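You operate a simulated robot arm through the tools that you are given. There is no shell and no other tool. Be economical: measure what you need, move in short steps, check, and stop when the job is done.

The job below is to be done with a simulated robot arm. You get a single attempt, and the scene is never put back.

## Task
Take the tall carton marked mats and leave it on the top of the black side table. Press the key marked on on left balance three times. Take the green rubber foot and put it on top of the yellow sticker dispenser. Put the tall carton marked films on the top of the white table away on the second shelf from the bottom of the open rack. Pull the drawer marked done open. Any order will do. Set down upright: tall carton marked mats, tall carton marked films.

It is judged by the outcome, as a careful person would: the job done as asked, and still so three seconds after it is handed in. It fails if anything else is knocked over, pushed out of place, dropped, spilled or broken.

## Robot
A 7-joint arm with a two-finger parallel gripper on a trunk, on a base that drives. Base frame: it is fixed to the floor where the robot stands at the start and does not move with it; the origin is under the middle of the robot, x ahead of it, y to its left, z up. Units: mm, degrees, N and s.
With the tool pointing down near the work surface it reaches from about 100 to 660 mm from the robot's upright axis, wherever it stands. Its first joint turns from -166.0 to 166.0 degrees. Places, roughly: drawer marked done [600, 500, 500]; green rubber foot (3x3x4 cm) [-1600, 1400, 800]; key marked on on left balance [-1300, -500, 900]; second shelf of the open rack [800, 2800, 500]; tall carton marked films [-1500, 1500, 1000]; top of the black side table [700, -300, 900]; yellow sticker dispenser [-1500, 1500, 750]. Payload 1.57 kg.
Tool frame: the origin (TCP) lies between the finger pads and is the grasp point; the fingertips stand 30 mm ahead of it; z points along the fingers, y is the line along which they close. The gripper opens to 80 mm. The fingers are 17 mm wide and 12 mm thick; the gripper's body (40 by 82 mm) begins 80 mm behind the TCP.
Orientation is that of the tool frame in the base frame, as [roll, pitch, yaw] about the fixed x, y, z axes, in that order (R = Rz(yaw) Ry(pitch) Rx(roll)). With the fingers straight down and closing along the base's y, the tool's x points along the base's -x, its y along +y and its z along -z.

## Interface
- The arm moves only by the tool send_rows. Its argument "rows" is a list that holds one entry, the list of rows, each a list of 7 numbers: the shift along the tool's x, y, z in mm, then the turn, a rotation vector about the tool's x, y, z in degrees, then the finger opening in mm, from 0 to 80. In form: [[[dx, dy, dz, rx, ry, rz, gripper], ...]]. A call has 1 to 10 rows; each row shifts and turns the commanded pose from where the row before left it, along the tool's axes as they then stand. Each row takes 0.2 s and may step no farther than 50 mm and 8.6 degrees from the row before; otherwise, or with a gripper value out of range, the whole call is refused. Where a pose cannot be reached the arm comes as near as it can. A force on the tool above 40 N (or 10 N above the force at the start of the call, whichever is more), or a blocked arm, ends the call early, and 0.2 s more pass. Each finger travels about 72 mm/s and halts on what it meets, pressing with about 24 N; the grip force reading is that of the motor and also rises with nothing between the fingers. The clock runs only during rows and for 0.2 s after the last one: add rows that do not move to give the fingers time. The reply holds the time, the measured pose of the TCP, the force on the tool along the base axes, the opening and the grip force, in the units named above and with some noise, with the torque about the TCP (base axes, N m) and any sound that the robot's microphone picked up.
- Cameras (640 x 400 px; columns grow to the right, rows downward): "scene" is now at [-2.2, 146, 1386.9]; the picture's right is [0.08, -1.00, 0.00], its down [-0.49, -0.04, -0.87] and it looks along [0.87, 0.07, -0.49] (base axes); focal length 214 px, centre (320, 200). "wrist" rides on the gripper at [72, -7, -122] in the tool frame; the picture's right is [0.09, 1.00, 0.00], its down [-0.84, 0.08, -0.54] and it looks along [-0.54, 0.05, 0.84] (tool axes); focal length 238 px, centre (320, 200). There is no depth. A picture from a camera that has moved, and an enlarged one, comes with that camera's place and axes in the base frame and with its lens. The place of the scene camera against the robot may be out by one fixed shift of up to 12 mm in any direction.
- grab_frame(camera): a new picture of that camera. The clock stands still meanwhile.
- raise_lower(by): slides the trunk up (or, below 0, down) by that many mm; the arm and the scene camera ride with it, the base frame stays. It gives what a move gives, with no picture.
- base_move(legs): drives the robot by 1 to 6 legs, each [ahead, left, turn to the left] in mm, mm and degrees, along the robot's own axes; the way and the turn of a leg run together, so that a leg with both is an arc; at most 1500 mm and 180 degrees a leg. The arm and the cameras ride along, it lands a little off, and it stops where it bumps. It gives what a move gives.
- aim_head(pan, tilt): turns the head with the scene camera to pan (to the left, within 86 degrees either way) and tilt (down, from -29 to 69), counted from straight ahead of the robot. It gives what a move gives.
- close_up(camera, box): a new picture of the part [left, top, right, bottom] of that camera's present view, enlarged. The clock stands still meanwhile.
- finish_job(): hands the job in; it is judged then, once.

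Go step by step. Nothing tells you exact positions but the pictures and the camera data: compare them with the known pose of the tool, close in by small moves and look again before you grip or let go. The budget is 165 turns and 108 pictures, counting those below and the enlarged ones. Unless the task says otherwise, let go and move clear before handing in, and close with one line.

The tools are called after "Emit:" as name(argument=value, ...) on one line, values as JSON. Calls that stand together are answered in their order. send_rows: Moves the arm, as the interface text tells. Its arguments: {"type":"object","properties":{"rows":{"type":"array"}},"required":["rows"]} The other tools are called the same way: raise_lower (by) slides the trunk up or down; base_move (legs) drives the base; aim_head (pan, tilt) turns the head that bears the scene camera; grab_frame (camera) takes a picture; close_up (camera, box) takes an enlarged picture of a part of a camera's view; finish_job () hands the job in.

At the start:

```text
clock: 0.0
eef_pos: [401.6, -53.2, 1100.3]
ee_rot: [180.0, -0.3, 179.9]
wrist_force: [0.3, -0.1, 0.5]
ft_torque: [0.02, -0.03, -0.04]
finger_gap: 79.8
grip_force: 0.0
trunk travel left (down, up): [-25.0, 90.0]
robot x, y, heading: [0.2, -2.0, 0.0]
head pan, tilt: [17.4, 68.8]
```

scene: 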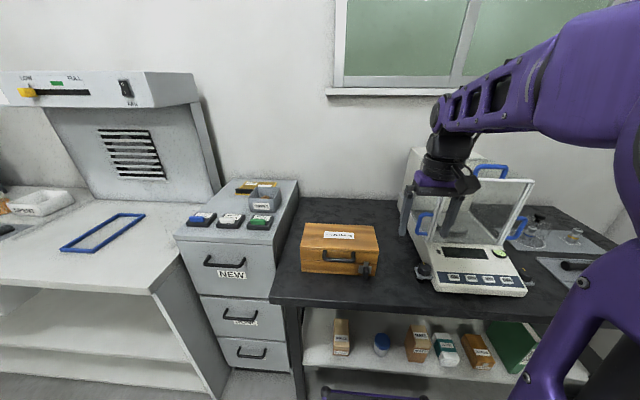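
wrist: 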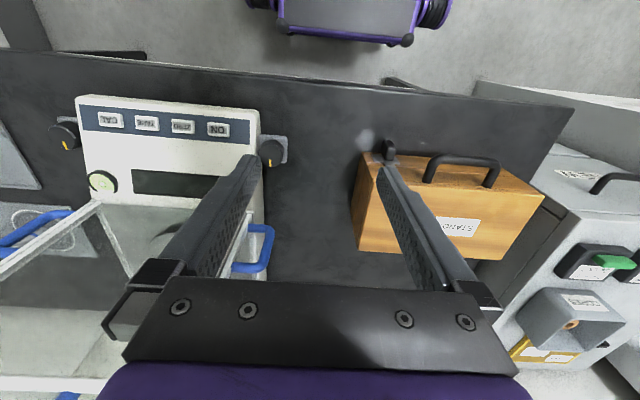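

I see a dark bench ahead with a balance and a wooden box, plus a drawer unit to the left. I'll look around before moving anything.

Emit:
aim_head(pan=80, tilt=60)

Emit:
grab_frame(camera="scene")

Emit:
close_up(camera="wrist", box=[60, 80, 300, 230])

```text
clock: 1.3
eef_pos: [403.0, -53.3, 1097.2]
ee_rot: [180.0, -0.6, 180.0]
wrist_force: [-0.7, -0.2, 0.1]
ft_torque: [-0.02, 0.05, 0.02]
finger_gap: 80.1
grip_force: 0.1
trunk travel left (down, up): [-25.0, 90.0]
robot x, y, heading: [-0.6, -1.7, 0.0]
head pan, tilt: [80.0, 60.0]
```

```text
105 pictures are left
camera scene: at [-2.9, 146.8, 1384.3], right [0.09, -1.0, 0.0], down [-0.51, -0.05, -0.86], along [0.85, 0.08, -0.51], focal length 214 px, centre (320, 200)
```

scene: 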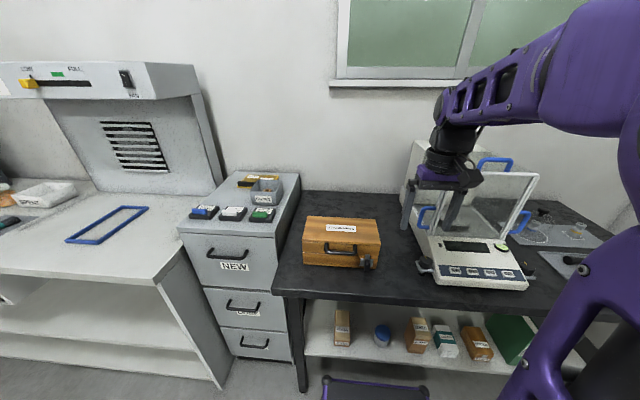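

```text
2.67 times, centred on (180, 155) of wrist
camera zoom: at [330.7, -59.2, 1220.0], right [-0.09, 1.0, 0.0], down [0.84, 0.08, 0.53], along [0.53, 0.05, -0.85], focal length 636 px, centre (693, 320)
```

zoom: 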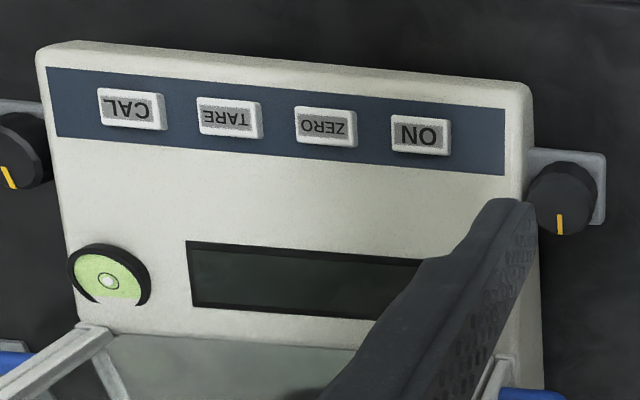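

The camera hardly moved although the head reads pan 80. I'll try another aim and look again.

Emit:
aim_head(pan=60, tilt=25)

Emit:
grab_frame(camera="scene")

```text
clock: 2.3
eef_pos: [402.6, -53.1, 1099.1]
ee_rot: [-180.0, -0.4, 180.0]
wrist_force: [0.2, -0.5, -0.6]
ft_torque: [0.0, -0.01, 0.03]
finger_gap: 80.2
grip_force: 0.0
trunk travel left (down, up): [-25.0, 90.0]
robot x, y, heading: [0.1, 2.4, 0.0]
head pan, tilt: [60.0, 25.0]
```

```text
103 pictures are left
camera scene: at [-1.2, 148.1, 1392.4], right [0.1, -0.99, 0.0], down [-0.43, -0.04, -0.9], along [0.9, 0.09, -0.44], focal length 214 px, centre (320, 200)
```

scene: 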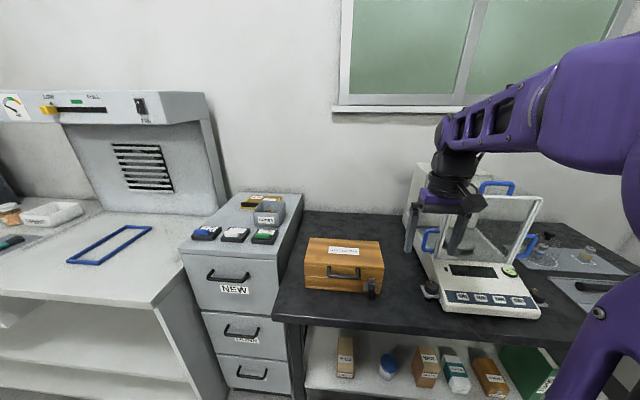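

The head responds oddly, so I'll repeat the aim to see whether it is slow.

Emit:
aim_head(pan=-60, tilt=-20)

Emit:
close_up(camera="scene", box=[160, 170, 320, 400])

```text
clock: 4.3
eef_pos: [401.2, -53.1, 1099.0]
ee_rot: [180.0, -0.3, -179.9]
wrist_force: [-0.5, -0.7, -0.1]
ft_torque: [0.02, -0.02, 0.0]
finger_gap: 80.1
grip_force: 0.1
trunk travel left (down, up): [-25.0, 90.0]
robot x, y, heading: [2.9, -0.1, 0.3]
head pan, tilt: [-60.0, -20.0]
```

```text
1.74 times, centred on (240, 285) of scene
camera zoom: at [-54.5, 73.1, 1463.4], right [-0.87, -0.5, 0.0], down [0.17, -0.3, -0.94], along [0.47, -0.81, 0.34], focal length 373 px, centre (459, 52)
```

zoom: 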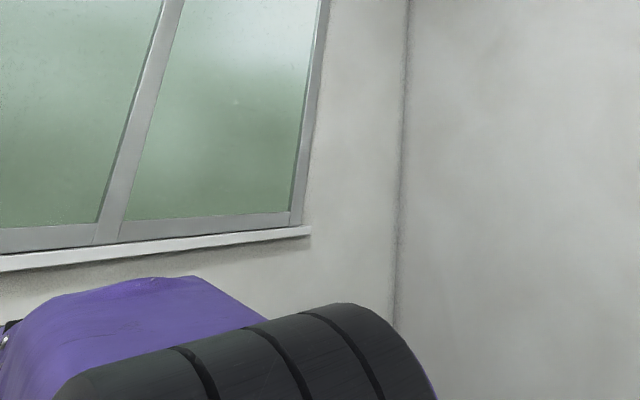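

Panning right worked as asked. I'll try left again.

Emit:
aim_head(pan=70, tilt=25)

Emit:
grab_frame(camera="scene")

```text
clock: 6.5
eef_pos: [401.1, -52.1, 1099.0]
ee_rot: [-180.0, -0.5, 180.0]
wrist_force: [-0.6, -0.8, 0.2]
ft_torque: [-0.03, -0.03, -0.02]
finger_gap: 80.0
grip_force: 0.0
trunk travel left (down, up): [-25.0, 90.0]
robot x, y, heading: [-2.7, 2.1, -0.1]
head pan, tilt: [70.0, 25.0]
```

```text
101 pictures are left
camera scene: at [-4.4, 153.0, 1436.4], right [0.16, -0.99, 0.0], down [0.03, 0.0, -1.0], along [0.99, 0.16, 0.03], focal length 214 px, centre (320, 200)
```

scene: 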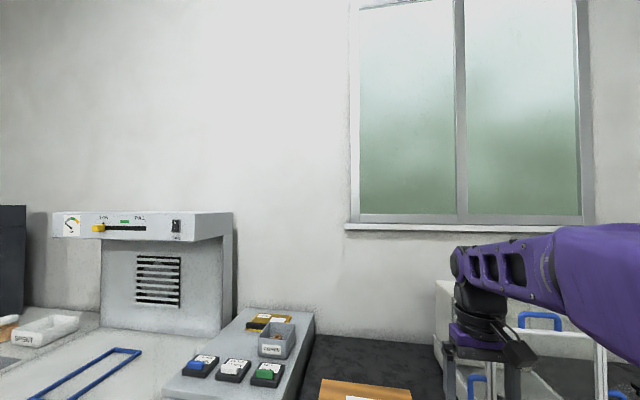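

Emit:
aim_head(pan=70, tilt=25)

Emit:
grab_frame(camera="scene")

```text
clock: 7.0
eef_pos: [400.9, -53.5, 1099.6]
ee_rot: [179.9, -0.4, -179.9]
wrist_force: [0.6, 0.2, -1.5]
ft_torque: [0.01, -0.01, -0.01]
finger_gap: 80.0
grip_force: 0.0
trunk travel left (down, up): [-25.0, 90.0]
robot x, y, heading: [0.0, -0.0, 0.2]
head pan, tilt: [70.0, 25.0]
```

```text
100 pictures are left
camera scene: at [-4.3, 153.0, 1436.0], right [0.16, -0.99, 0.0], down [0.02, 0.0, -1.0], along [0.99, 0.16, 0.02], focal length 214 px, centre (320, 200)
```

scene: 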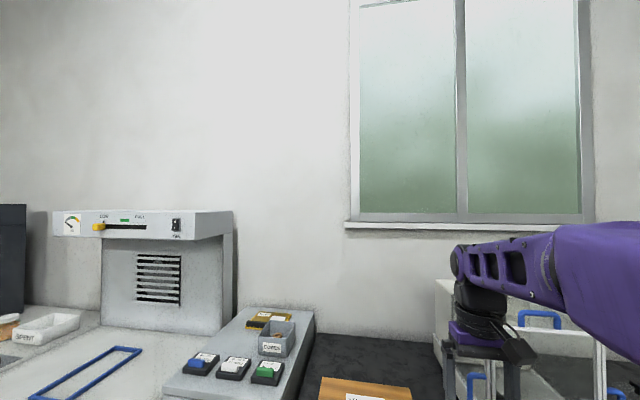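

The head seems blocked to the left, perhaps by the arm. I'll look ahead and down, and read labels.

Emit:
aim_head(pan=0, tilt=40)

Emit:
close_up(camera="scene", box=[150, 140, 400, 400])

```text
clock: 8.5
eef_pos: [402.1, -52.8, 1099.3]
ee_rot: [180.0, -0.3, 180.0]
wrist_force: [-0.1, 0.0, 1.0]
ft_torque: [-0.01, -0.01, -0.01]
finger_gap: 79.8
grip_force: 0.1
trunk travel left (down, up): [-25.0, 90.0]
robot x, y, heading: [1.0, -1.5, -0.2]
head pan, tilt: [0.0, 40.0]
```

```text
1.54 times, centred on (275, 270) of scene
camera zoom: at [-7.1, 138.7, 1371.3], right [0.0, -1.0, 0.0], down [-0.63, 0.0, -0.77], along [0.77, 0.0, -0.63], focal length 330 px, centre (389, 92)
```

zoom: 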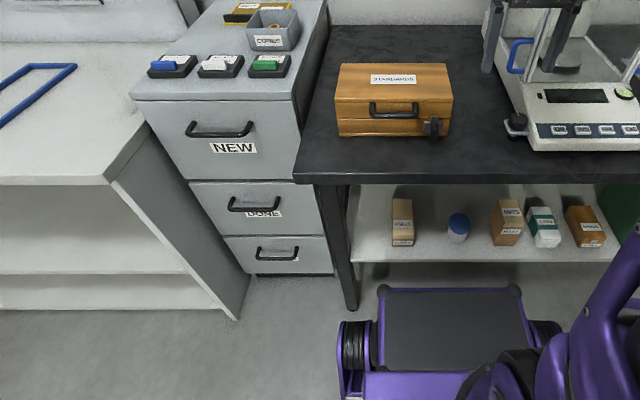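

The middle drawer is DONE. I'll read the cartons on the shelf under the bench.

Emit:
close_up(camera="scene", box=[290, 205, 420, 310])

Emit:
close_up(camera="scene", box=[200, 170, 330, 320])

```text
3.81 times, centred on (355, 258) of scene
camera zoom: at [-7.1, 138.7, 1371.3], right [0.0, -1.0, 0.0], down [-0.63, 0.0, -0.77], along [0.77, 0.0, -0.63], focal length 817 px, centre (187, -19)
```

zoom: 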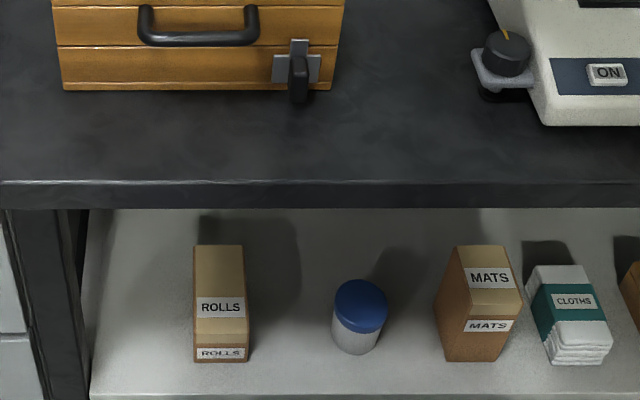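

```text
2.67 times, centred on (265, 245) of scene
camera zoom: at [-7.1, 138.7, 1371.3], right [0.0, -1.0, 0.0], down [-0.63, 0.0, -0.77], along [0.77, 0.0, -0.63], focal length 572 px, centre (467, 80)
```

zoom: 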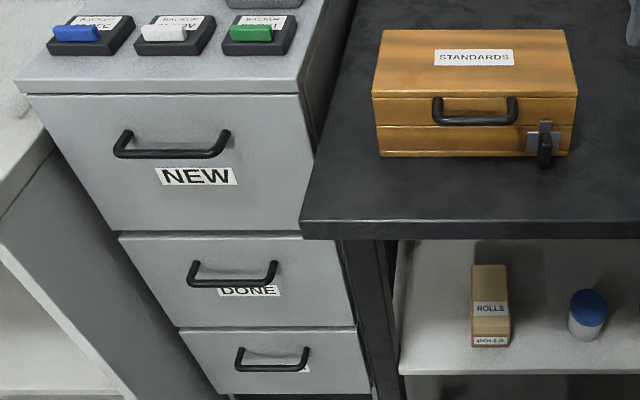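

MATS stands on the shelf under the black table, whose top is at about z 850 with its front edge near x 370. I'll back off a little to get a second view for triangulation and room for the arm.

Emit:
base_move(legs=[[-200, 0, 0]])

Emit:
close_up(camera="scene", box=[260, 150, 460, 275])

```text
clock: 10.1
eef_pos: [201.1, -53.2, 1098.5]
ee_rot: [-180.0, -0.3, -179.8]
wrist_force: [0.6, 0.0, -0.6]
ft_torque: [0.02, -0.02, 0.01]
finger_gap: 79.9
grip_force: 0.0
trunk travel left (down, up): [-25.0, 90.0]
robot x, y, heading: [-198.7, 0.0, 0.2]
head pan, tilt: [0.0, 40.0]
```

```text
3.20 times, centred on (360, 212) of scene
camera zoom: at [-208.2, 138.4, 1370.5], right [0.0, -1.0, 0.0], down [-0.64, 0.0, -0.77], along [0.77, 0.0, -0.64], focal length 686 px, centre (192, 160)
```

zoom: 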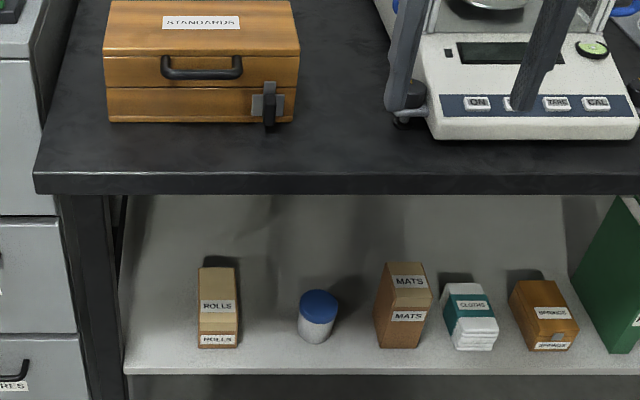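

The shelf is at about z 455, with MATS near x 430–490, y −185, standing under the tabletop. I'll roll the wrist half a turn so its camera rides above when the tool points forward.

Emit:
send_rows(rows=[[[0, 0, 20, 0, 0, 8.57, 80], [0, 0, 20, 0, 0, 8.57, 80], [0, 0, 20, 0, 0, 8.57, 80], [0, 0, 20, 0, 0, 8.57, 80], [0, 0, 20, 0, 0, 8.57, 80], [0, 0, 20, 0, 0, 8.57, 80], [0, 0, 20, 0, 0, 8.57, 80], [0, 0, 20, 0, 0, 8.57, 80], [0, 0, 20, 0, 0, 8.57, 80], [0, 0, 20, 0, 0, 8.57, 80]]])

Emit:
send_rows(rows=[[[0, 0, 0, 0, 0, 8.57, 80], [0, 0, 0, 0, 0, 8.57, 80], [0, 0, 0, 0, 0, 8.57, 80], [0, 0, 0, 0, 0, 8.57, 80], [0, 0, 0, 0, 0, 8.57, 80], [0, 0, 0, 0, 0, 8.57, 80], [0, 0, 0, 0, 0, 8.57, 80], [0, 0, 0, 0, 0, 8.57, 80], [0, 0, 0, 0, 0, 8.57, 80], [0, 0, 0, 0, 0, 8.57, 80]]])

```text
clock: 12.3
eef_pos: [200.1, -53.3, 899.7]
ee_rot: [-179.7, -0.1, 94.2]
wrist_force: [-0.6, -0.6, -0.4]
ft_torque: [0.02, -0.01, 0.0]
finger_gap: 80.1
grip_force: 0.0
trunk travel left (down, up): [-25.0, 90.0]
robot x, y, heading: [-200.1, -1.7, 0.4]
head pan, tilt: [0.0, 40.0]
```

```text
clock: 14.5
eef_pos: [200.3, -51.2, 899.5]
ee_rot: [179.9, 0.3, 8.6]
wrist_force: [0.5, -0.1, 0.1]
ft_torque: [0.02, 0.01, -0.01]
finger_gap: 80.2
grip_force: 0.0
trunk travel left (down, up): [-25.0, 90.0]
robot x, y, heading: [-199.6, 1.2, 0.1]
head pan, tilt: [0.0, 40.0]
```

Emit:
send_rows(rows=[[[0, 0, 0, 0, 0, 8.6, 80], [0, 14, 0, 0, 8.6, 0, 80], [0, 14, 0, 0, 8.6, 0, 80], [0, 14, 0, 0, 8.6, 0, 80], [0, 14, 0, 0, 8.6, 0, 80], [0, 14, 0, 0, 8.6, 0, 80], [0, 14, 0, 0, 8.6, 0, 80], [0, 14, 0, 0, 8.6, 0, 80], [0, 14, 0, 0, 8.6, 0, 80], [0, 14, 0, 0, 8.6, 0, 80]]])

Emit:
send_rows(rows=[[[-40, 0, 0, 0, 6.3, 0, 80], [-40, 0, 0, 0, 6.3, 0, 80], [-40, 0, 0, 0, 0, 0, 80], [-40, 0, 0, 0, 0, 0, 80], [-40, 0, 0, 0, 0, 0, 80], [-40, 0, 0, 0, 0, 0, 80]]])

Emit:
grab_frame(camera="wrist")

```text
clock: 16.7
eef_pos: [227.9, -197.0, 903.6]
ee_rot: [179.6, -77.2, 0.4]
wrist_force: [0.1, -0.1, 0.3]
ft_torque: [0.0, -0.02, -0.05]
finger_gap: 80.0
grip_force: 0.1
out of reach, approached as far as the arm can: row 6, 7, 8
trunk travel left (down, up): [-25.0, 90.0]
robot x, y, heading: [-201.7, 0.1, 0.4]
head pan, tilt: [0.0, 40.0]
```

```text
clock: 18.1
eef_pos: [212.8, -196.7, 665.7]
ee_rot: [164.4, -89.7, 15.7]
wrist_force: [-1.6, 0.0, 0.2]
ft_torque: [0.01, -0.01, 0.01]
finger_gap: 80.1
grip_force: 0.1
trunk travel left (down, up): [-25.0, 90.0]
robot x, y, heading: [-197.1, -0.2, 0.1]
head pan, tilt: [0.0, 40.0]
```

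```text
95 pictures are left
camera wrist: at [90.9, -190.3, 738.0], right [0.0, -1.0, 0.09], down [-0.55, -0.08, -0.83], along [0.84, -0.05, -0.54], focal length 238 px, centre (320, 200)
```

wrist: 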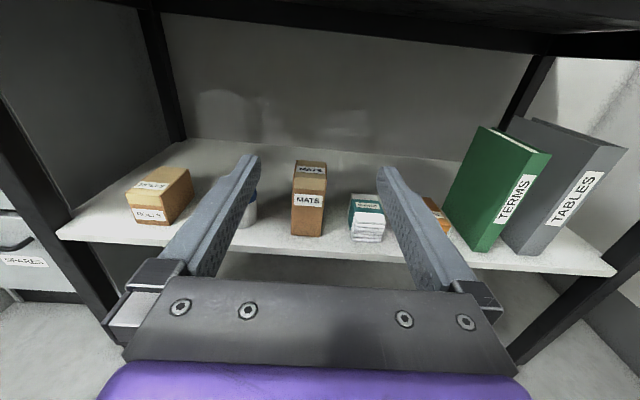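

The tool is horizontal with a clear view under the table: MATS stands between a jar and the cloths. I'll enlarge that to get its edges.

Emit:
close_up(camera="wrist", box=[240, 140, 400, 260])

```text
3.33 times, centred on (320, 200) of wrist
camera zoom: at [90.9, -190.3, 738.0], right [0.0, -1.0, 0.09], down [-0.55, -0.08, -0.83], along [0.84, -0.05, -0.54], focal length 794 px, centre (320, 200)
```

zoom: 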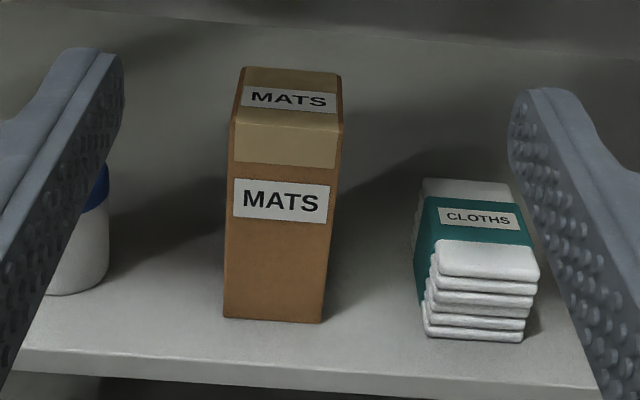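

MATS measures about 56 wide, 68 deep and 125 tall, standing at x 437–505, y about −190, z 431–556. I'll lower to mid height and move in partway, then check.

Emit:
send_rows(rows=[[[-40, -6, 0, 0, 0, 0, 80], [-40, 0, 0, 0, 0, 0, 80], [-40, 0, 0, 0, 0, 0, 80], [-40, 0, 0, 0, 0, 0, 80], [0, 0, 40, 0, 0, 0, 80], [0, 0, 40, 0, 0, 0, 80], [0, 0, 40, 0, 0, 0, 80], [0, 0, 40, 0, 0, 0, 80]]])

Emit:
grab_frame(camera="wrist")

```text
clock: 18.9
eef_pos: [215.0, -196.3, 551.9]
ee_rot: [-21.1, -88.4, -158.3]
wrist_force: [-11.5, -0.5, 29.0]
ft_torque: [0.94, 3.72, 0.43]
finger_gap: 80.2
grip_force: 0.1
trunk travel left (down, up): [-25.0, 90.0]
robot x, y, heading: [-196.7, -0.8, 0.1]
head pan, tilt: [0.0, 40.0]
stopped in row 4: the force on the tool passed its limit at 209 N (the readings are from after the stop); the commanded pose is now the measured one
```

```text
93 pictures are left
camera wrist: at [89.3, -190.9, 621.6], right [0.01, -1.0, 0.08], down [-0.52, -0.07, -0.85], along [0.85, -0.04, -0.52], focal length 238 px, centre (320, 200)
```

wrist: 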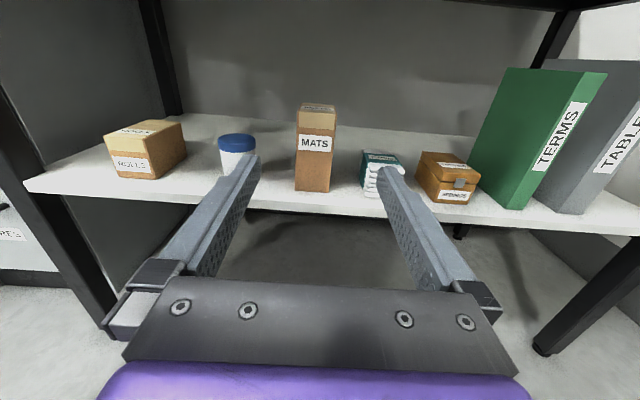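

The lowering stopped on contact, probably the forearm against the robot's own base. I'll raise, tilt the tool 25° down so the wrist is higher, and move forward before lowering.

Emit:
send_rows(rows=[[[40, -6, 0, 0, 0, 0, 80], [0, 0, 0, 0, -8.3, 0, 80], [0, 0, 0, 0, -8.3, 0, 80], [0, 0, 0, 0, -8.3, 0, 80], [16, 0, 34, 0, 0, 0, 80], [16, 0, 34, 0, 0, 0, 80], [16, 0, 34, 0, 0, 0, 80], [16, 0, 34, 0, 0, 0, 80]]])

Emit:
send_rows(rows=[[[-27, 0, 13, 0, 0, 0, 80], [-27, 0, 13, 0, 0, 0, 80], [-27, 0, 13, 0, 0, 0, 80]]])

Emit:
close_up(camera="wrist", box=[120, 60, 520, 310])

```text
clock: 20.7
eef_pos: [364.0, -187.7, 594.9]
ee_rot: [-178.8, -66.3, -0.5]
wrist_force: [0.4, -0.5, 0.7]
ft_torque: [0.04, 0.01, 0.02]
finger_gap: 79.9
grip_force: 0.1
trunk travel left (down, up): [-25.0, 90.0]
robot x, y, heading: [-199.0, -0.3, 0.1]
head pan, tilt: [0.0, 40.0]
```

```text
clock: 21.5
eef_pos: [366.0, -188.1, 504.3]
ee_rot: [-178.9, -66.4, -0.6]
wrist_force: [0.6, 0.0, -0.5]
ft_torque: [0.02, -0.01, 0.0]
finger_gap: 80.1
grip_force: 0.0
trunk travel left (down, up): [-25.0, 90.0]
robot x, y, heading: [-197.8, 0.1, 0.2]
head pan, tilt: [0.0, 40.0]
```

```text
1.60 times, centred on (320, 185) of wrist
camera zoom: at [282.1, -182.6, 619.7], right [0.05, -1.0, 0.08], down [-0.83, -0.08, -0.55], along [0.55, -0.04, -0.83], focal length 381 px, centre (320, 224)
```

zoom: 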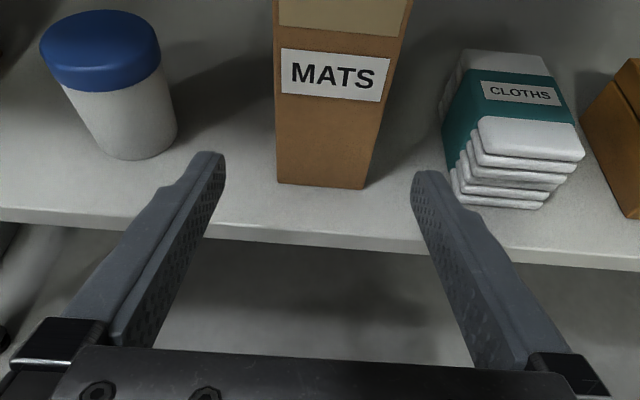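

The bottom edge confirms MATS at x 436, y −190. Moving in horizontally 100 mm and closing.

Emit:
send_rows(rows=[[[10, 0.5, 23, 0, 0, 0, 80], [10, 0.5, 23, 0, 0, 0, 80], [10, 0.5, 23, 0, 0, 0, 80], [10, 0, 22, 0, 0, 0, 80], [0, 0, 0, 0, 0, 0, 40], [0, 0, 0, 0, 0, 0, 40], [0, 0, 0, 0, 0, 0, 40]]])

Emit:
grab_frame(camera="wrist")

```text
clock: 23.1
eef_pos: [465.2, -188.0, 505.0]
ee_rot: [-178.8, -66.3, -0.5]
wrist_force: [-0.9, -0.9, 0.7]
ft_torque: [-0.01, -0.01, 0.04]
finger_gap: 57.8
grip_force: 24.2
trunk travel left (down, up): [-25.0, 90.0]
robot x, y, heading: [-199.7, -0.8, 0.2]
head pan, tilt: [0.0, 40.0]
```

```text
91 pictures are left
camera wrist: at [381.4, -182.9, 620.1], right [0.05, -1.0, 0.08], down [-0.83, -0.08, -0.55], along [0.55, -0.04, -0.83], focal length 238 px, centre (320, 200)
```

wrist: 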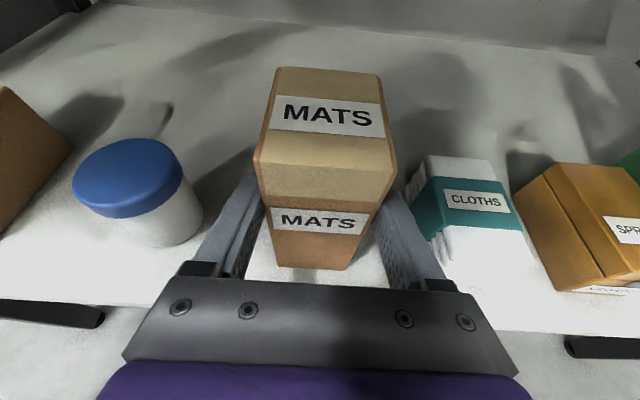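

MATS is gripped (57.8 mm). I'll lift a little, withdraw it and raise it in front of the table.

Emit:
send_rows(rows=[[[14, 0, -6, 0, 0, 0, 40], [9, 0, -4, 0, 0, 0, 40], [-16, 0, -37, 0, 0, 0, 40], [-16, 0, -37, 0, 0, 0, 40], [-16, 0, -37, 0, 0, 0, 40], [-16, 0, -37, 0, 0, 0, 40], [-16, 0, -37, 0, 0, 0, 40], [37, 0, -16, 0, 0, 0, 40], [37, 0, -16, 0, 0, 0, 40], [37, 0, -16, 0, 0, 0, 40]]])

Emit:
send_rows(rows=[[[40, 0, -17.5, 0, 0, 0, 40], [40, 0, -17.5, 0, 0, 0, 40], [40, 0, -17.5, 0, 0, 0, 40], [40, 0, -17.5, 0, 0, 0, 40], [40, 0, -17.5, 0, 0, 0, 40], [40, 0, -17.5, 0, 0, 0, 40], [40, 0, -17.5, 0, 0, 0, 40], [40, 0, -17.5, 0, 0, 0, 40], [30, 0, -13, 0, 0, 0, 40]]])

Emit:
grab_frame(camera="wrist")

Emit:
grab_frame(camera="scene")

```text
clock: 25.3
eef_pos: [264.7, -193.0, 652.2]
ee_rot: [-178.7, -66.4, -0.6]
wrist_force: [-0.7, -0.2, -1.4]
ft_torque: [-0.03, -0.01, -0.01]
finger_gap: 57.5
grip_force: 23.9
trunk travel left (down, up): [-25.0, 90.0]
robot x, y, heading: [-200.2, 0.6, 0.3]
head pan, tilt: [0.0, 40.0]
```

```text
clock: 27.3
eef_pos: [265.6, -194.5, 1032.8]
ee_rot: [-178.7, -66.2, -0.6]
wrist_force: [0.4, -0.1, -2.0]
ft_torque: [0.01, 0.02, 0.03]
finger_gap: 57.7
grip_force: 24.0
trunk travel left (down, up): [-25.0, 90.0]
robot x, y, heading: [-201.2, -1.3, 0.3]
head pan, tilt: [0.0, 40.0]
```

```text
90 pictures are left
camera wrist: at [180.9, -190.2, 1148.0], right [0.05, -1.0, 0.08], down [-0.83, -0.08, -0.55], along [0.55, -0.04, -0.83], focal length 238 px, centre (320, 200)
```

wrist: 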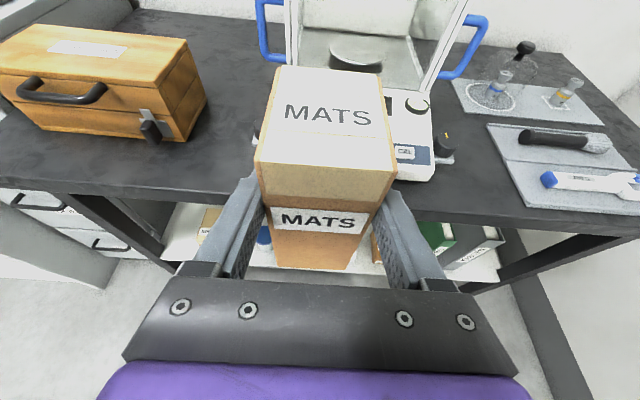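

```text
89 pictures are left
camera scene: at [-208.2, 138.5, 1370.4], right [0.0, -1.0, 0.0], down [-0.64, 0.0, -0.77], along [0.77, 0.0, -0.64], focal length 214 px, centre (320, 200)
```

scene: 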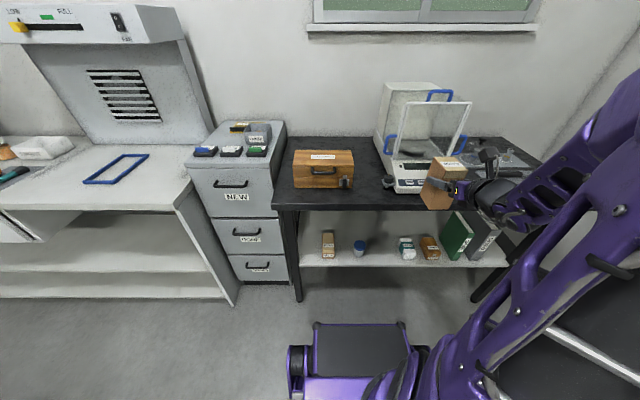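

MATS is clear and raised. The table's free gap lies between the wooden box (right edge y≈+16) and the balance knob (y≈−95), so I'll set it at y −40 near the front edge. First sideways, then forward.

Emit:
send_rows(rows=[[[0, -39, 0, 0, 0, 0, 40], [0, -39, 0, 0, 0, 0, 40], [0, -39, 0, 0, 0, 0, 40], [0, -38, 0, 0, 0, 0, 40], [14.5, 0, 33, 0, 0, 0, 40], [14.5, 0, 33, 0, 0, 0, 40], [14.5, 0, 33, 0, 0, 0, 40], [14.5, 0, 33, 0, 0, 0, 40], [0, 0, 0, 0, 0, 0, 40]]])

Emit:
grab_frame(camera="wrist")

Emit:
close_up(camera="scene", box=[270, 120, 470, 245])

```text
clock: 29.3
eef_pos: [412.4, -37.6, 1038.9]
ee_rot: [-178.8, -66.4, -0.6]
wrist_force: [-0.3, 0.2, -1.7]
ft_torque: [-0.01, 0.03, 0.0]
finger_gap: 57.6
grip_force: 23.9
out of reach, approached as far as the arm can: row 4
trunk travel left (down, up): [-25.0, 90.0]
robot x, y, heading: [-202.3, -1.0, 0.1]
head pan, tilt: [0.0, 40.0]
```

```text
88 pictures are left
camera wrist: at [328.3, -33.0, 1154.4], right [0.05, -1.0, 0.08], down [-0.83, -0.08, -0.55], along [0.55, -0.04, -0.83], focal length 238 px, centre (320, 200)
```

wrist: 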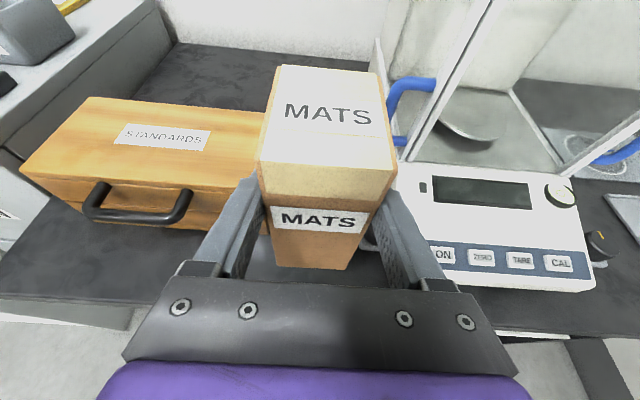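

```text
3.20 times, centred on (370, 182) of scene
camera zoom: at [-208.2, 138.6, 1370.4], right [0.0, -1.0, 0.0], down [-0.64, 0.0, -0.77], along [0.77, 0.0, -0.64], focal length 686 px, centre (160, 256)
```

zoom: 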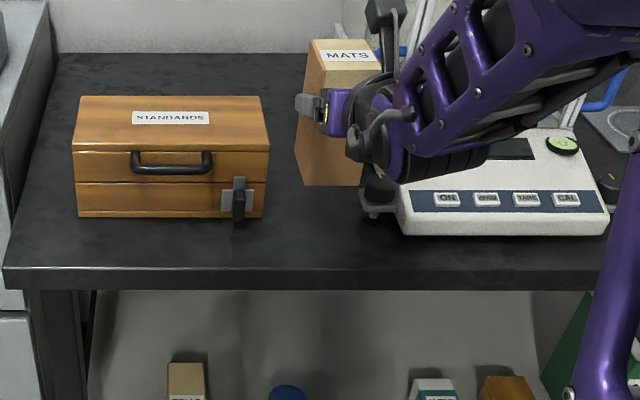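

The edge is at x≈362 and the top at z≈881. The carton hangs in the gap with clearance on both sides, so I'll lower 68 mm and then touch down softly.

Emit:
send_rows(rows=[[[-31, 1, 13.5, 0, 0, 0, 40], [-31, 1, 13.5, 0, 0, 0, 40], [0, 0, 0, 0, 0, 0, 40], [-3.7, 0, 1.6, 0, 0, 0, 40], [-3.7, 0, 1.6, 0, 0, 0, 40]]])

Emit:
close_up(camera="scene", box=[310, 130, 430, 205])

```text
clock: 30.5
eef_pos: [411.2, -38.9, 963.1]
ee_rot: [-178.9, -66.4, -0.3]
wrist_force: [0.2, 0.4, -0.4]
ft_torque: [0.0, 0.03, 0.01]
finger_gap: 57.8
grip_force: 24.2
trunk travel left (down, up): [-25.0, 90.0]
robot x, y, heading: [-204.0, -4.0, 0.2]
head pan, tilt: [0.0, 40.0]
```

```text
5.33 times, centred on (370, 168) of scene
camera zoom: at [-208.3, 138.6, 1370.4], right [0.0, -1.0, 0.0], down [-0.64, 0.0, -0.77], along [0.77, 0.0, -0.64], focal length 1144 px, centre (53, 373)
```

zoom: 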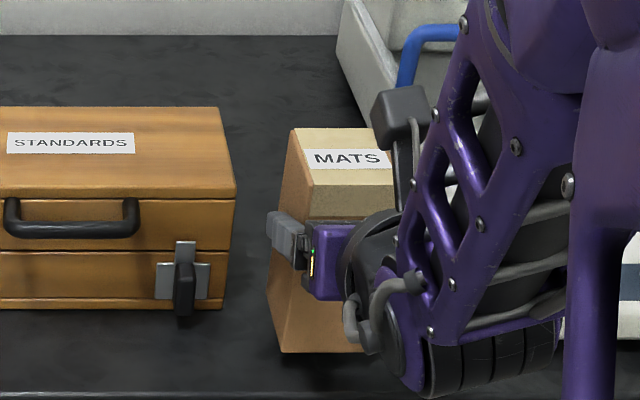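

Nearly down. I'll lower in 2 mm steps until I see contact force.

Emit:
send_rows(rows=[[[-1.8, 0, 0.8, 0, 0, 0, 40], [-1.8, 0, 0.8, 0, 0, 0, 40]]])

Emit:
send_rows(rows=[[[-1.8, 0, 0.8, 0, 0, 0, 40], [0, 0, 0, 0, 0, 0, 40]]])

Emit:
send_rows(rows=[[[-1.8, 0, 0.8, 0, 0, 0, 40], [0, 0, 0, 0, 0, 0, 40]]])

```text
clock: 31.1
eef_pos: [412.1, -40.6, 959.8]
ee_rot: [-178.9, -66.4, -0.5]
wrist_force: [0.2, -0.3, -1.7]
ft_torque: [0.01, -0.01, 0.01]
finger_gap: 57.6
grip_force: 24.5
trunk travel left (down, up): [-25.0, 90.0]
robot x, y, heading: [-201.8, -0.2, 0.2]
head pan, tilt: [0.0, 40.0]
```

```text
clock: 31.7
eef_pos: [412.9, -39.9, 958.2]
ee_rot: [-178.9, -66.4, -0.5]
wrist_force: [0.6, 1.1, -1.4]
ft_torque: [-0.01, 0.05, -0.03]
finger_gap: 57.7
grip_force: 23.9
trunk travel left (down, up): [-25.0, 90.0]
robot x, y, heading: [-197.0, -3.6, 0.2]
head pan, tilt: [0.0, 40.0]
```

```text
clock: 32.3
eef_pos: [412.1, -40.0, 955.3]
ee_rot: [-178.8, -66.4, -0.4]
wrist_force: [0.2, 0.1, -1.4]
ft_torque: [0.0, 0.07, -0.01]
finger_gap: 57.6
grip_force: 24.3
trunk travel left (down, up): [-25.0, 90.0]
robot x, y, heading: [-202.7, -1.8, 0.2]
head pan, tilt: [0.0, 40.0]
```

Emit:
send_rows(rows=[[[-1.8, 0, 0.8, 0, 0, 0, 40], [0, 0, 0, 0, 0, 0, 40]]])

Emit:
send_rows(rows=[[[-1.8, 0, 0.8, 0, 0, 0, 40], [0, 0, 0, 0, 0, 0, 40]]])

Emit:
send_rows(rows=[[[-1.8, 0, 0.8, 0, 0, 0, 40], [0, 0, 0, 0, 0, 0, 40]]])

Emit:
grab_frame(camera="wrist")

```text
clock: 32.9
eef_pos: [413.2, -40.0, 953.0]
ee_rot: [-178.7, -66.2, -0.5]
wrist_force: [0.1, 0.1, -0.6]
ft_torque: [0.01, -0.01, 0.0]
finger_gap: 57.6
grip_force: 24.3
trunk travel left (down, up): [-25.0, 90.0]
robot x, y, heading: [-201.9, 0.3, 0.2]
head pan, tilt: [0.0, 40.0]
```

```text
clock: 33.5
eef_pos: [413.0, -39.6, 951.4]
ee_rot: [-178.7, -66.3, -0.5]
wrist_force: [-0.6, -0.6, -1.3]
ft_torque: [-0.03, 0.04, 0.01]
finger_gap: 58.1
grip_force: 23.6
trunk travel left (down, up): [-25.0, 90.0]
robot x, y, heading: [-196.7, -2.4, 0.3]
head pan, tilt: [0.0, 40.0]
```

```text
clock: 34.1
eef_pos: [413.4, -40.1, 947.3]
ee_rot: [-178.8, -66.4, -0.5]
wrist_force: [-0.2, 0.1, -1.0]
ft_torque: [0.0, 0.02, 0.0]
finger_gap: 57.8
grip_force: 24.3
trunk travel left (down, up): [-25.0, 90.0]
robot x, y, heading: [-200.1, -1.4, 0.2]
head pan, tilt: [0.0, 40.0]
```

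```text
85 pictures are left
camera wrist: at [329.1, -34.7, 1063.6], right [0.05, -1.0, 0.08], down [-0.83, -0.08, -0.55], along [0.55, -0.04, -0.83], focal length 238 px, centre (320, 200)
```

wrist: 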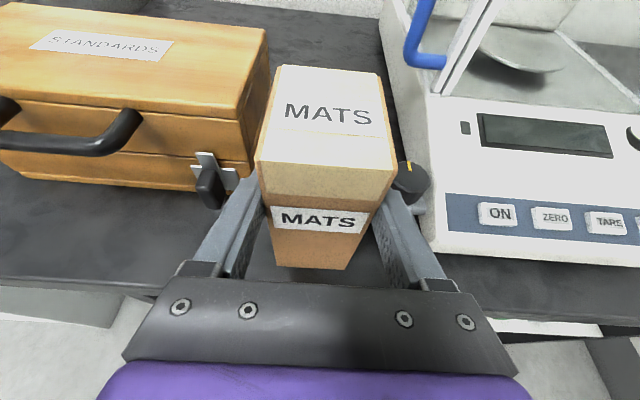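

Not down yet (still a shadow beneath). Continuing in small steps.

Emit:
send_rows(rows=[[[-2.7, 0, 1.2, 0, 0, 0, 40], [0, 0, 0, 0, 0, 0, 40]]])

Emit:
send_rows(rows=[[[-2.7, 0, 1.2, 0, 0, 0, 40], [0, 0, 0, 0, 0, 0, 40]]])

Emit:
send_rows(rows=[[[-2.7, 0, 1.2, 0, 0, 0, 40], [0, 0, 0, 0, 0, 0, 40]]])

Emit:
send_rows(rows=[[[-2.7, 0, 1.2, 0, 0, 0, 40], [0, 0, 0, 0, 0, 0, 40]]])

```text
clock: 34.7
eef_pos: [414.0, -39.2, 945.3]
ee_rot: [-178.7, -66.5, -0.5]
wrist_force: [-0.5, 0.1, -1.0]
ft_torque: [0.0, 0.03, 0.01]
finger_gap: 57.6
grip_force: 24.8
trunk travel left (down, up): [-25.0, 90.0]
robot x, y, heading: [-202.3, 2.7, 0.2]
head pan, tilt: [0.0, 40.0]
```

```text
clock: 35.3
eef_pos: [413.3, -41.0, 945.3]
ee_rot: [-178.8, -66.6, -0.5]
wrist_force: [-1.5, -0.3, 10.0]
ft_torque: [-0.32, 0.29, -0.03]
finger_gap: 57.8
grip_force: 24.2
trunk travel left (down, up): [-25.0, 90.0]
robot x, y, heading: [-197.5, -2.3, -0.0]
head pan, tilt: [0.0, 40.0]
```

```text
clock: 35.9
eef_pos: [413.8, -39.6, 943.0]
ee_rot: [-178.7, -66.9, -0.6]
wrist_force: [3.6, 1.3, 26.2]
ft_torque: [-0.19, 0.26, -0.03]
finger_gap: 58.0
grip_force: 24.0
trunk travel left (down, up): [-25.0, 90.0]
robot x, y, heading: [-200.5, -0.0, 0.4]
head pan, tilt: [0.0, 40.0]
```

```text
clock: 36.5
eef_pos: [412.5, -40.8, 940.2]
ee_rot: [-178.8, -66.8, -0.4]
wrist_force: [1.0, 1.7, 27.2]
ft_torque: [-0.27, -0.02, -0.11]
finger_gap: 57.7
grip_force: 24.1
trunk travel left (down, up): [-25.0, 90.0]
robot x, y, heading: [-199.2, -1.6, 0.2]
head pan, tilt: [0.0, 40.0]
```

Contact is made at TCP z≈945. I'll relax the push, open, and back straight out.

Emit:
send_rows(rows=[[[3, 0, -1.4, 0, 0, 0, 56], [0, 0, 0, 0, 0, 0, 68], [0, 0, 0, 0, 0, 0, 79], [0, 0, 0, 0, 0, 0, 79]]])

Emit:
send_rows(rows=[[[-12, 0, -27.5, 0, 0, 0, 79], [-12, 0, -27.5, 0, 0, 0, 79], [-12, 0, -27.5, 0, 0, 0, 79], [-12, 0, -27.5, 0, 0, 0, 79], [-12, 0, -27.5, 0, 0, 0, 79]]])

Emit:
grab_frame(camera="wrist")

```text
clock: 37.5
eef_pos: [412.2, -41.1, 939.9]
ee_rot: [-178.8, -66.3, -0.5]
wrist_force: [-0.7, -0.5, 0.2]
ft_torque: [0.03, 0.03, -0.01]
finger_gap: 79.0
grip_force: 0.0
trunk travel left (down, up): [-25.0, 90.0]
robot x, y, heading: [-198.8, -2.1, 0.2]
head pan, tilt: [0.0, 40.0]
```

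```text
clock: 38.7
eef_pos: [293.7, -43.1, 942.4]
ee_rot: [-178.8, -66.3, -0.5]
wrist_force: [-0.3, -0.8, -0.5]
ft_torque: [-0.04, -0.02, 0.0]
finger_gap: 79.2
grip_force: 0.1
out of reach, approached as far as the arm can: row 5
trunk travel left (down, up): [-25.0, 90.0]
robot x, y, heading: [-200.4, 0.8, 0.2]
head pan, tilt: [0.0, 40.0]
```

```text
84 pictures are left
camera wrist: at [209.0, -38.7, 1057.5], right [0.05, -1.0, 0.08], down [-0.83, -0.08, -0.55], along [0.55, -0.04, -0.83], focal length 238 px, centre (320, 200)
```

wrist: 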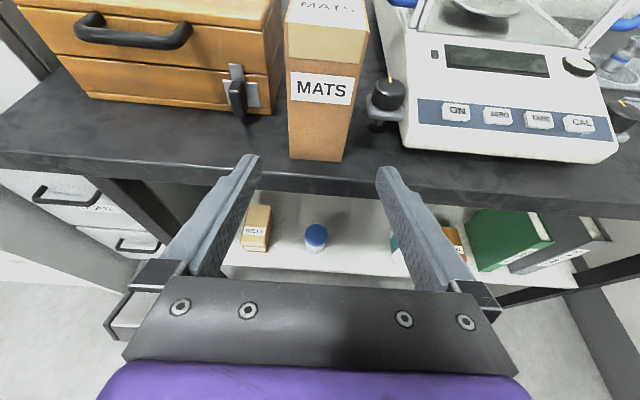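

MATS stands well on the table. Next is the DONE drawer, so I'll take a close look at its handle.

Emit:
close_up(camera="scene", box=[180, 160, 300, 290])

```text
3.08 times, centred on (240, 225) of scene
camera zoom: at [-208.3, 138.7, 1370.4], right [0.0, -1.0, 0.0], down [-0.64, 0.0, -0.77], along [0.77, 0.0, -0.64], focal length 660 px, centre (566, 123)
```

zoom: 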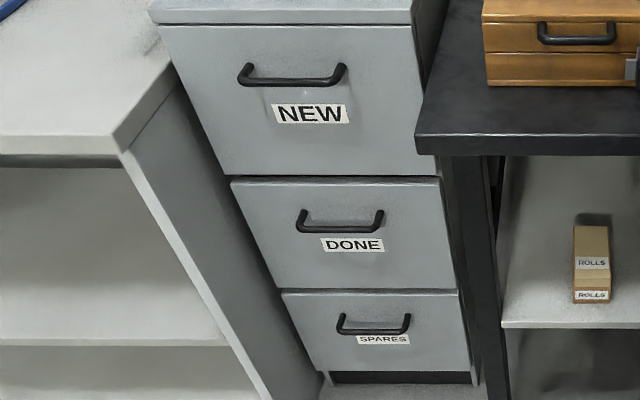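

The DONE handle bar is around x 440, y 474, z 630, about 120 mm wide. I'll drive back a little and left so the arm faces it.

Emit:
base_move(legs=[[-60, 0, 0], [0, 560, 0]])

Emit:
send_rows(rows=[[[0, 0, 0, 0, 8, 0, 79], [0, 0, 0, 0, 8, 0, 79], [0, 0, 0, 0, 8, 0, 79], [-40, 0, 0, 0, 0, 8, 79], [-40, 0, 0, 0, 0, 8, 79], [-40, 0, 0, 0, 0, 8, 79], [-40, 0, 0, 0, 0, 8, 79]]])

Emit:
grab_frame(camera="wrist")

Emit:
grab_frame(camera="scene")

```text
clock: 45.1
eef_pos: [230.8, 507.9, 942.8]
ee_rot: [-178.9, -66.3, -0.5]
wrist_force: [-1.2, -0.4, -0.3]
ft_torque: [0.03, -0.02, -0.01]
finger_gap: 78.9
grip_force: 0.0
trunk travel left (down, up): [-25.0, 90.0]
robot x, y, heading: [-257.5, 552.0, 0.1]
head pan, tilt: [0.0, 40.0]
```

```text
clock: 46.7
eef_pos: [225.5, 528.7, 819.8]
ee_rot: [-104.1, -56.5, -77.1]
wrist_force: [-0.7, -0.9, 0.7]
ft_torque: [-0.01, 0.01, 0.02]
finger_gap: 79.0
grip_force: 0.0
out of reach, approached as far as the arm can: row 1, 2, 3
trunk travel left (down, up): [-25.0, 90.0]
robot x, y, heading: [-261.9, 552.0, 0.5]
head pan, tilt: [0.0, 40.0]
```

```text
82 pictures are left
camera wrist: at [112.4, 493.2, 899.7], right [-0.05, -0.89, -0.46], down [-0.64, 0.38, -0.67], along [0.76, 0.26, -0.59], focal length 238 px, centre (320, 200)
```

wrist: 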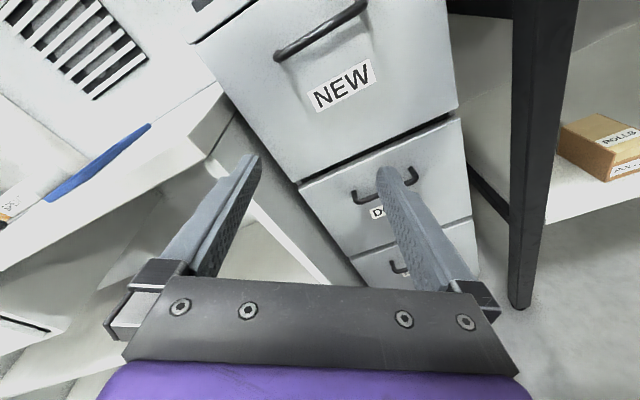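

```text
81 pictures are left
camera scene: at [-271.0, 689.9, 1370.5], right [0.0, -1.0, 0.0], down [-0.64, 0.0, -0.77], along [0.77, 0.0, -0.64], focal length 214 px, centre (320, 200)
```

scene: 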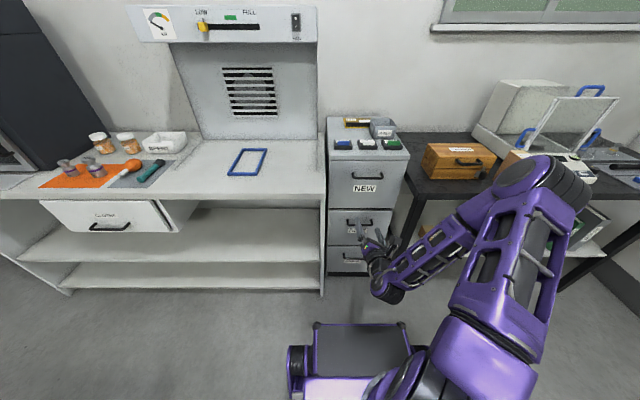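

The pose is good; the handle measures about x 442, z 612. I'll finish the roll so the fingers close vertically.

Emit:
send_rows(rows=[[[0, 0, 0, 0, 0, 8.3, 79], [0, 0, 0, 0, 0, 8.3, 79], [0, 0, 0, 0, 0, 8.3, 79], [0, 0, 0, 0, 0, 8.3, 79], [0, 0, 0, 0, 0, 8.3, 79], [0, 0, 0, 0, 0, 8.3, 79], [0, 0, 0, 0, 0, 8.2, 79], [0, 45, 0, 0, 0, 0, 79], [0, 45, 0, 0, 0, 0, 79], [0, 45, 0, 0, 0, 0, 79]]])

Emit:
grab_frame(camera="wrist")

```text
clock: 48.9
eef_pos: [204.8, 530.2, 684.6]
ee_rot: [-97.8, 0.5, -89.1]
wrist_force: [0.9, -0.7, -0.4]
ft_torque: [0.01, -0.03, 0.01]
finger_gap: 79.2
grip_force: 0.0
trunk travel left (down, up): [-25.0, 90.0]
robot x, y, heading: [-263.9, 553.7, 0.1]
head pan, tilt: [0.0, 40.0]
```

```text
80 pictures are left
camera wrist: at [85.0, 456.2, 707.7], right [-0.13, -0.09, -0.99], down [-0.56, 0.83, 0.0], along [0.82, 0.56, -0.16], focal length 238 px, centre (320, 200)
```

wrist: 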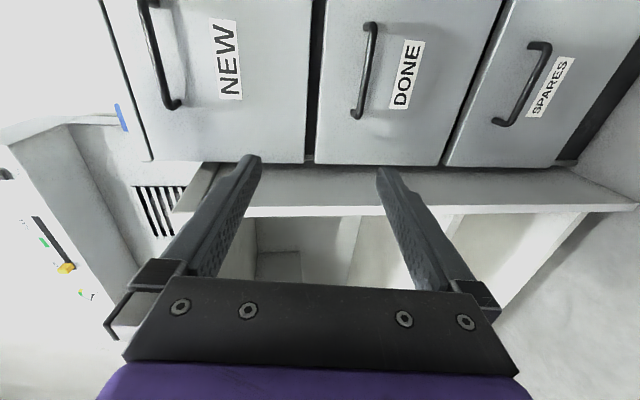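

The bar is about x 454, y 438–548, z 594. I'll move to just in front of it and look.

Emit:
send_rows(rows=[[[7.4, 12.6, 39, 0, 0, 0, 79], [7.4, 12.6, 39, 0, 0, 0, 79], [7.4, 12.6, 39, 0, 0, 0, 79], [7.4, 12.6, 39, 0, 0, 0, 79], [7.4, 12.6, 33, 0, 0, 0, 79]]])

Emit:
grab_frame(camera="wrist")

Emit:
close_up(camera="scene", box=[320, 190, 420, 290])

```text
clock: 50.1
eef_pos: [385.0, 494.7, 597.1]
ee_rot: [-97.8, 0.6, -89.0]
wrist_force: [-0.2, 0.2, 0.1]
ft_torque: [-0.01, 0.0, -0.03]
finger_gap: 78.9
grip_force: 0.0
trunk travel left (down, up): [-25.0, 90.0]
robot x, y, heading: [-262.5, 550.3, 0.4]
head pan, tilt: [0.0, 40.0]
```

```text
79 pictures are left
camera wrist: at [265.8, 421.3, 619.5], right [-0.13, -0.09, -0.99], down [-0.56, 0.83, 0.0], along [0.82, 0.56, -0.16], focal length 238 px, centre (320, 200)
```

wrist: 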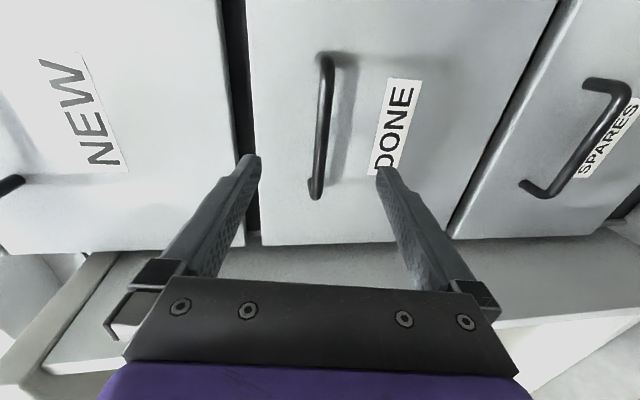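

```text
4.00 times, centred on (370, 240) of scene
camera zoom: at [-270.7, 690.1, 1370.4], right [0.0, -1.0, 0.0], down [-0.64, 0.0, -0.77], along [0.77, 0.0, -0.64], focal length 858 px, centre (120, 40)
```

zoom: 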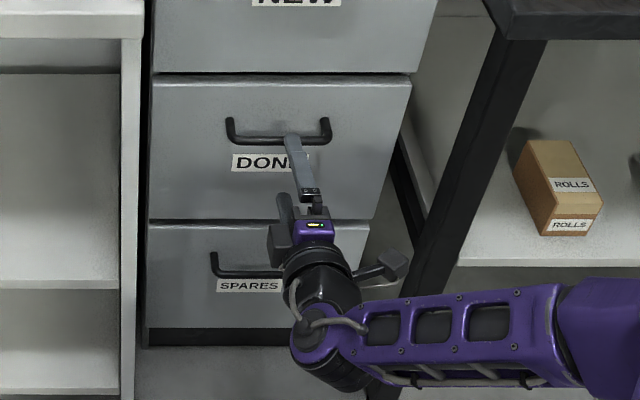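

The bar is at x≈458, z≈588, with the open fingers straddling it. I'll advance 60 mm, 9 mm lower, and close.

Emit:
send_rows(rows=[[[2, 9, 1, 0, 0, 0, 79], [0, -2.8, 20, 0, 0, 0, 79], [0, -2.8, 20, 0, 0, 0, 79], [0, -2.8, 20, 0, 0, 0, 79], [0, 0, 0, 0, 0, 0, 40], [0, 0, 0, 0, 0, 0, 0], [0, 0, 0, 0, 0, 0, 0], [0, 0, 0, 0, 0, 0, 0]]])

Emit:
grab_frame(camera="wrist")

```text
clock: 51.9
eef_pos: [447.1, 493.3, 588.3]
ee_rot: [-97.8, 0.5, -89.1]
wrist_force: [0.8, 0.8, -0.1]
ft_torque: [-0.33, 0.0, 0.04]
finger_gap: 11.6
grip_force: 28.8
trunk travel left (down, up): [-25.0, 90.0]
robot x, y, heading: [-261.9, 551.9, 0.2]
head pan, tilt: [0.0, 40.0]
```

```text
77 pictures are left
camera wrist: at [325.5, 420.0, 610.5], right [-0.13, -0.09, -0.99], down [-0.56, 0.83, 0.0], along [0.82, 0.56, -0.16], focal length 238 px, centre (320, 200)
```

wrist: 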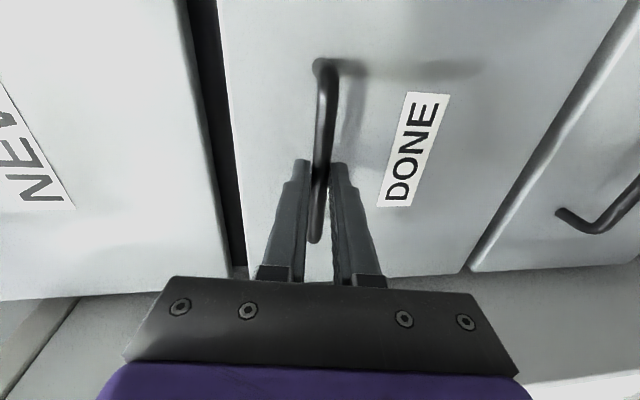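

The bar is gripped. Pulling straight back.

Emit:
send_rows(rows=[[[0, 2, -15, 0, 0, 0, 0], [0, 3.4, -24.7, 0, 0, 0, 0], [0, 3.4, -24.7, 0, 0, 0, 0], [0, 3.4, -24.7, 0, 0, 0, 0], [0, 3.4, -24.7, 0, 0, 0, 0], [0, 3.4, -24.7, 0, 0, 0, 0], [0, 3.4, -24.7, 0, 0, 0, 0], [0, 0, 0, 0, 0, 0, 0]]])

Emit:
grab_frame(camera="scene")

```text
clock: 53.7
eef_pos: [279.1, 493.5, 586.9]
ee_rot: [-97.8, 0.5, -88.9]
wrist_force: [-1.4, 10.6, 7.0]
ft_torque: [-0.24, -0.14, 0.61]
finger_gap: 11.8
grip_force: 29.2
trunk travel left (down, up): [-25.0, 90.0]
robot x, y, heading: [-257.1, 553.1, 0.1]
head pan, tilt: [0.0, 40.0]
```

```text
76 pictures are left
camera scene: at [-271.2, 690.6, 1370.4], right [0.0, -1.0, 0.0], down [-0.64, 0.0, -0.77], along [0.77, 0.0, -0.64], focal length 214 px, centre (320, 200)
```

scene: 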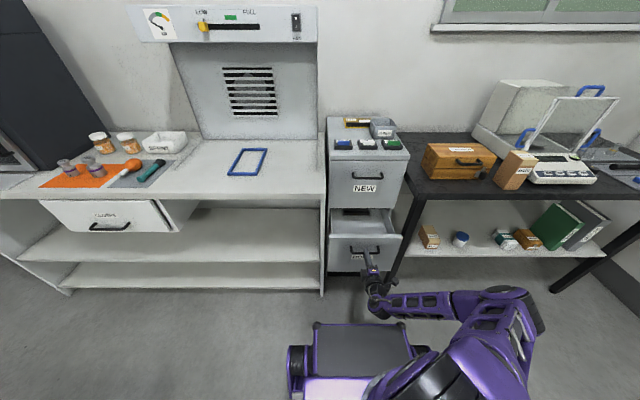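

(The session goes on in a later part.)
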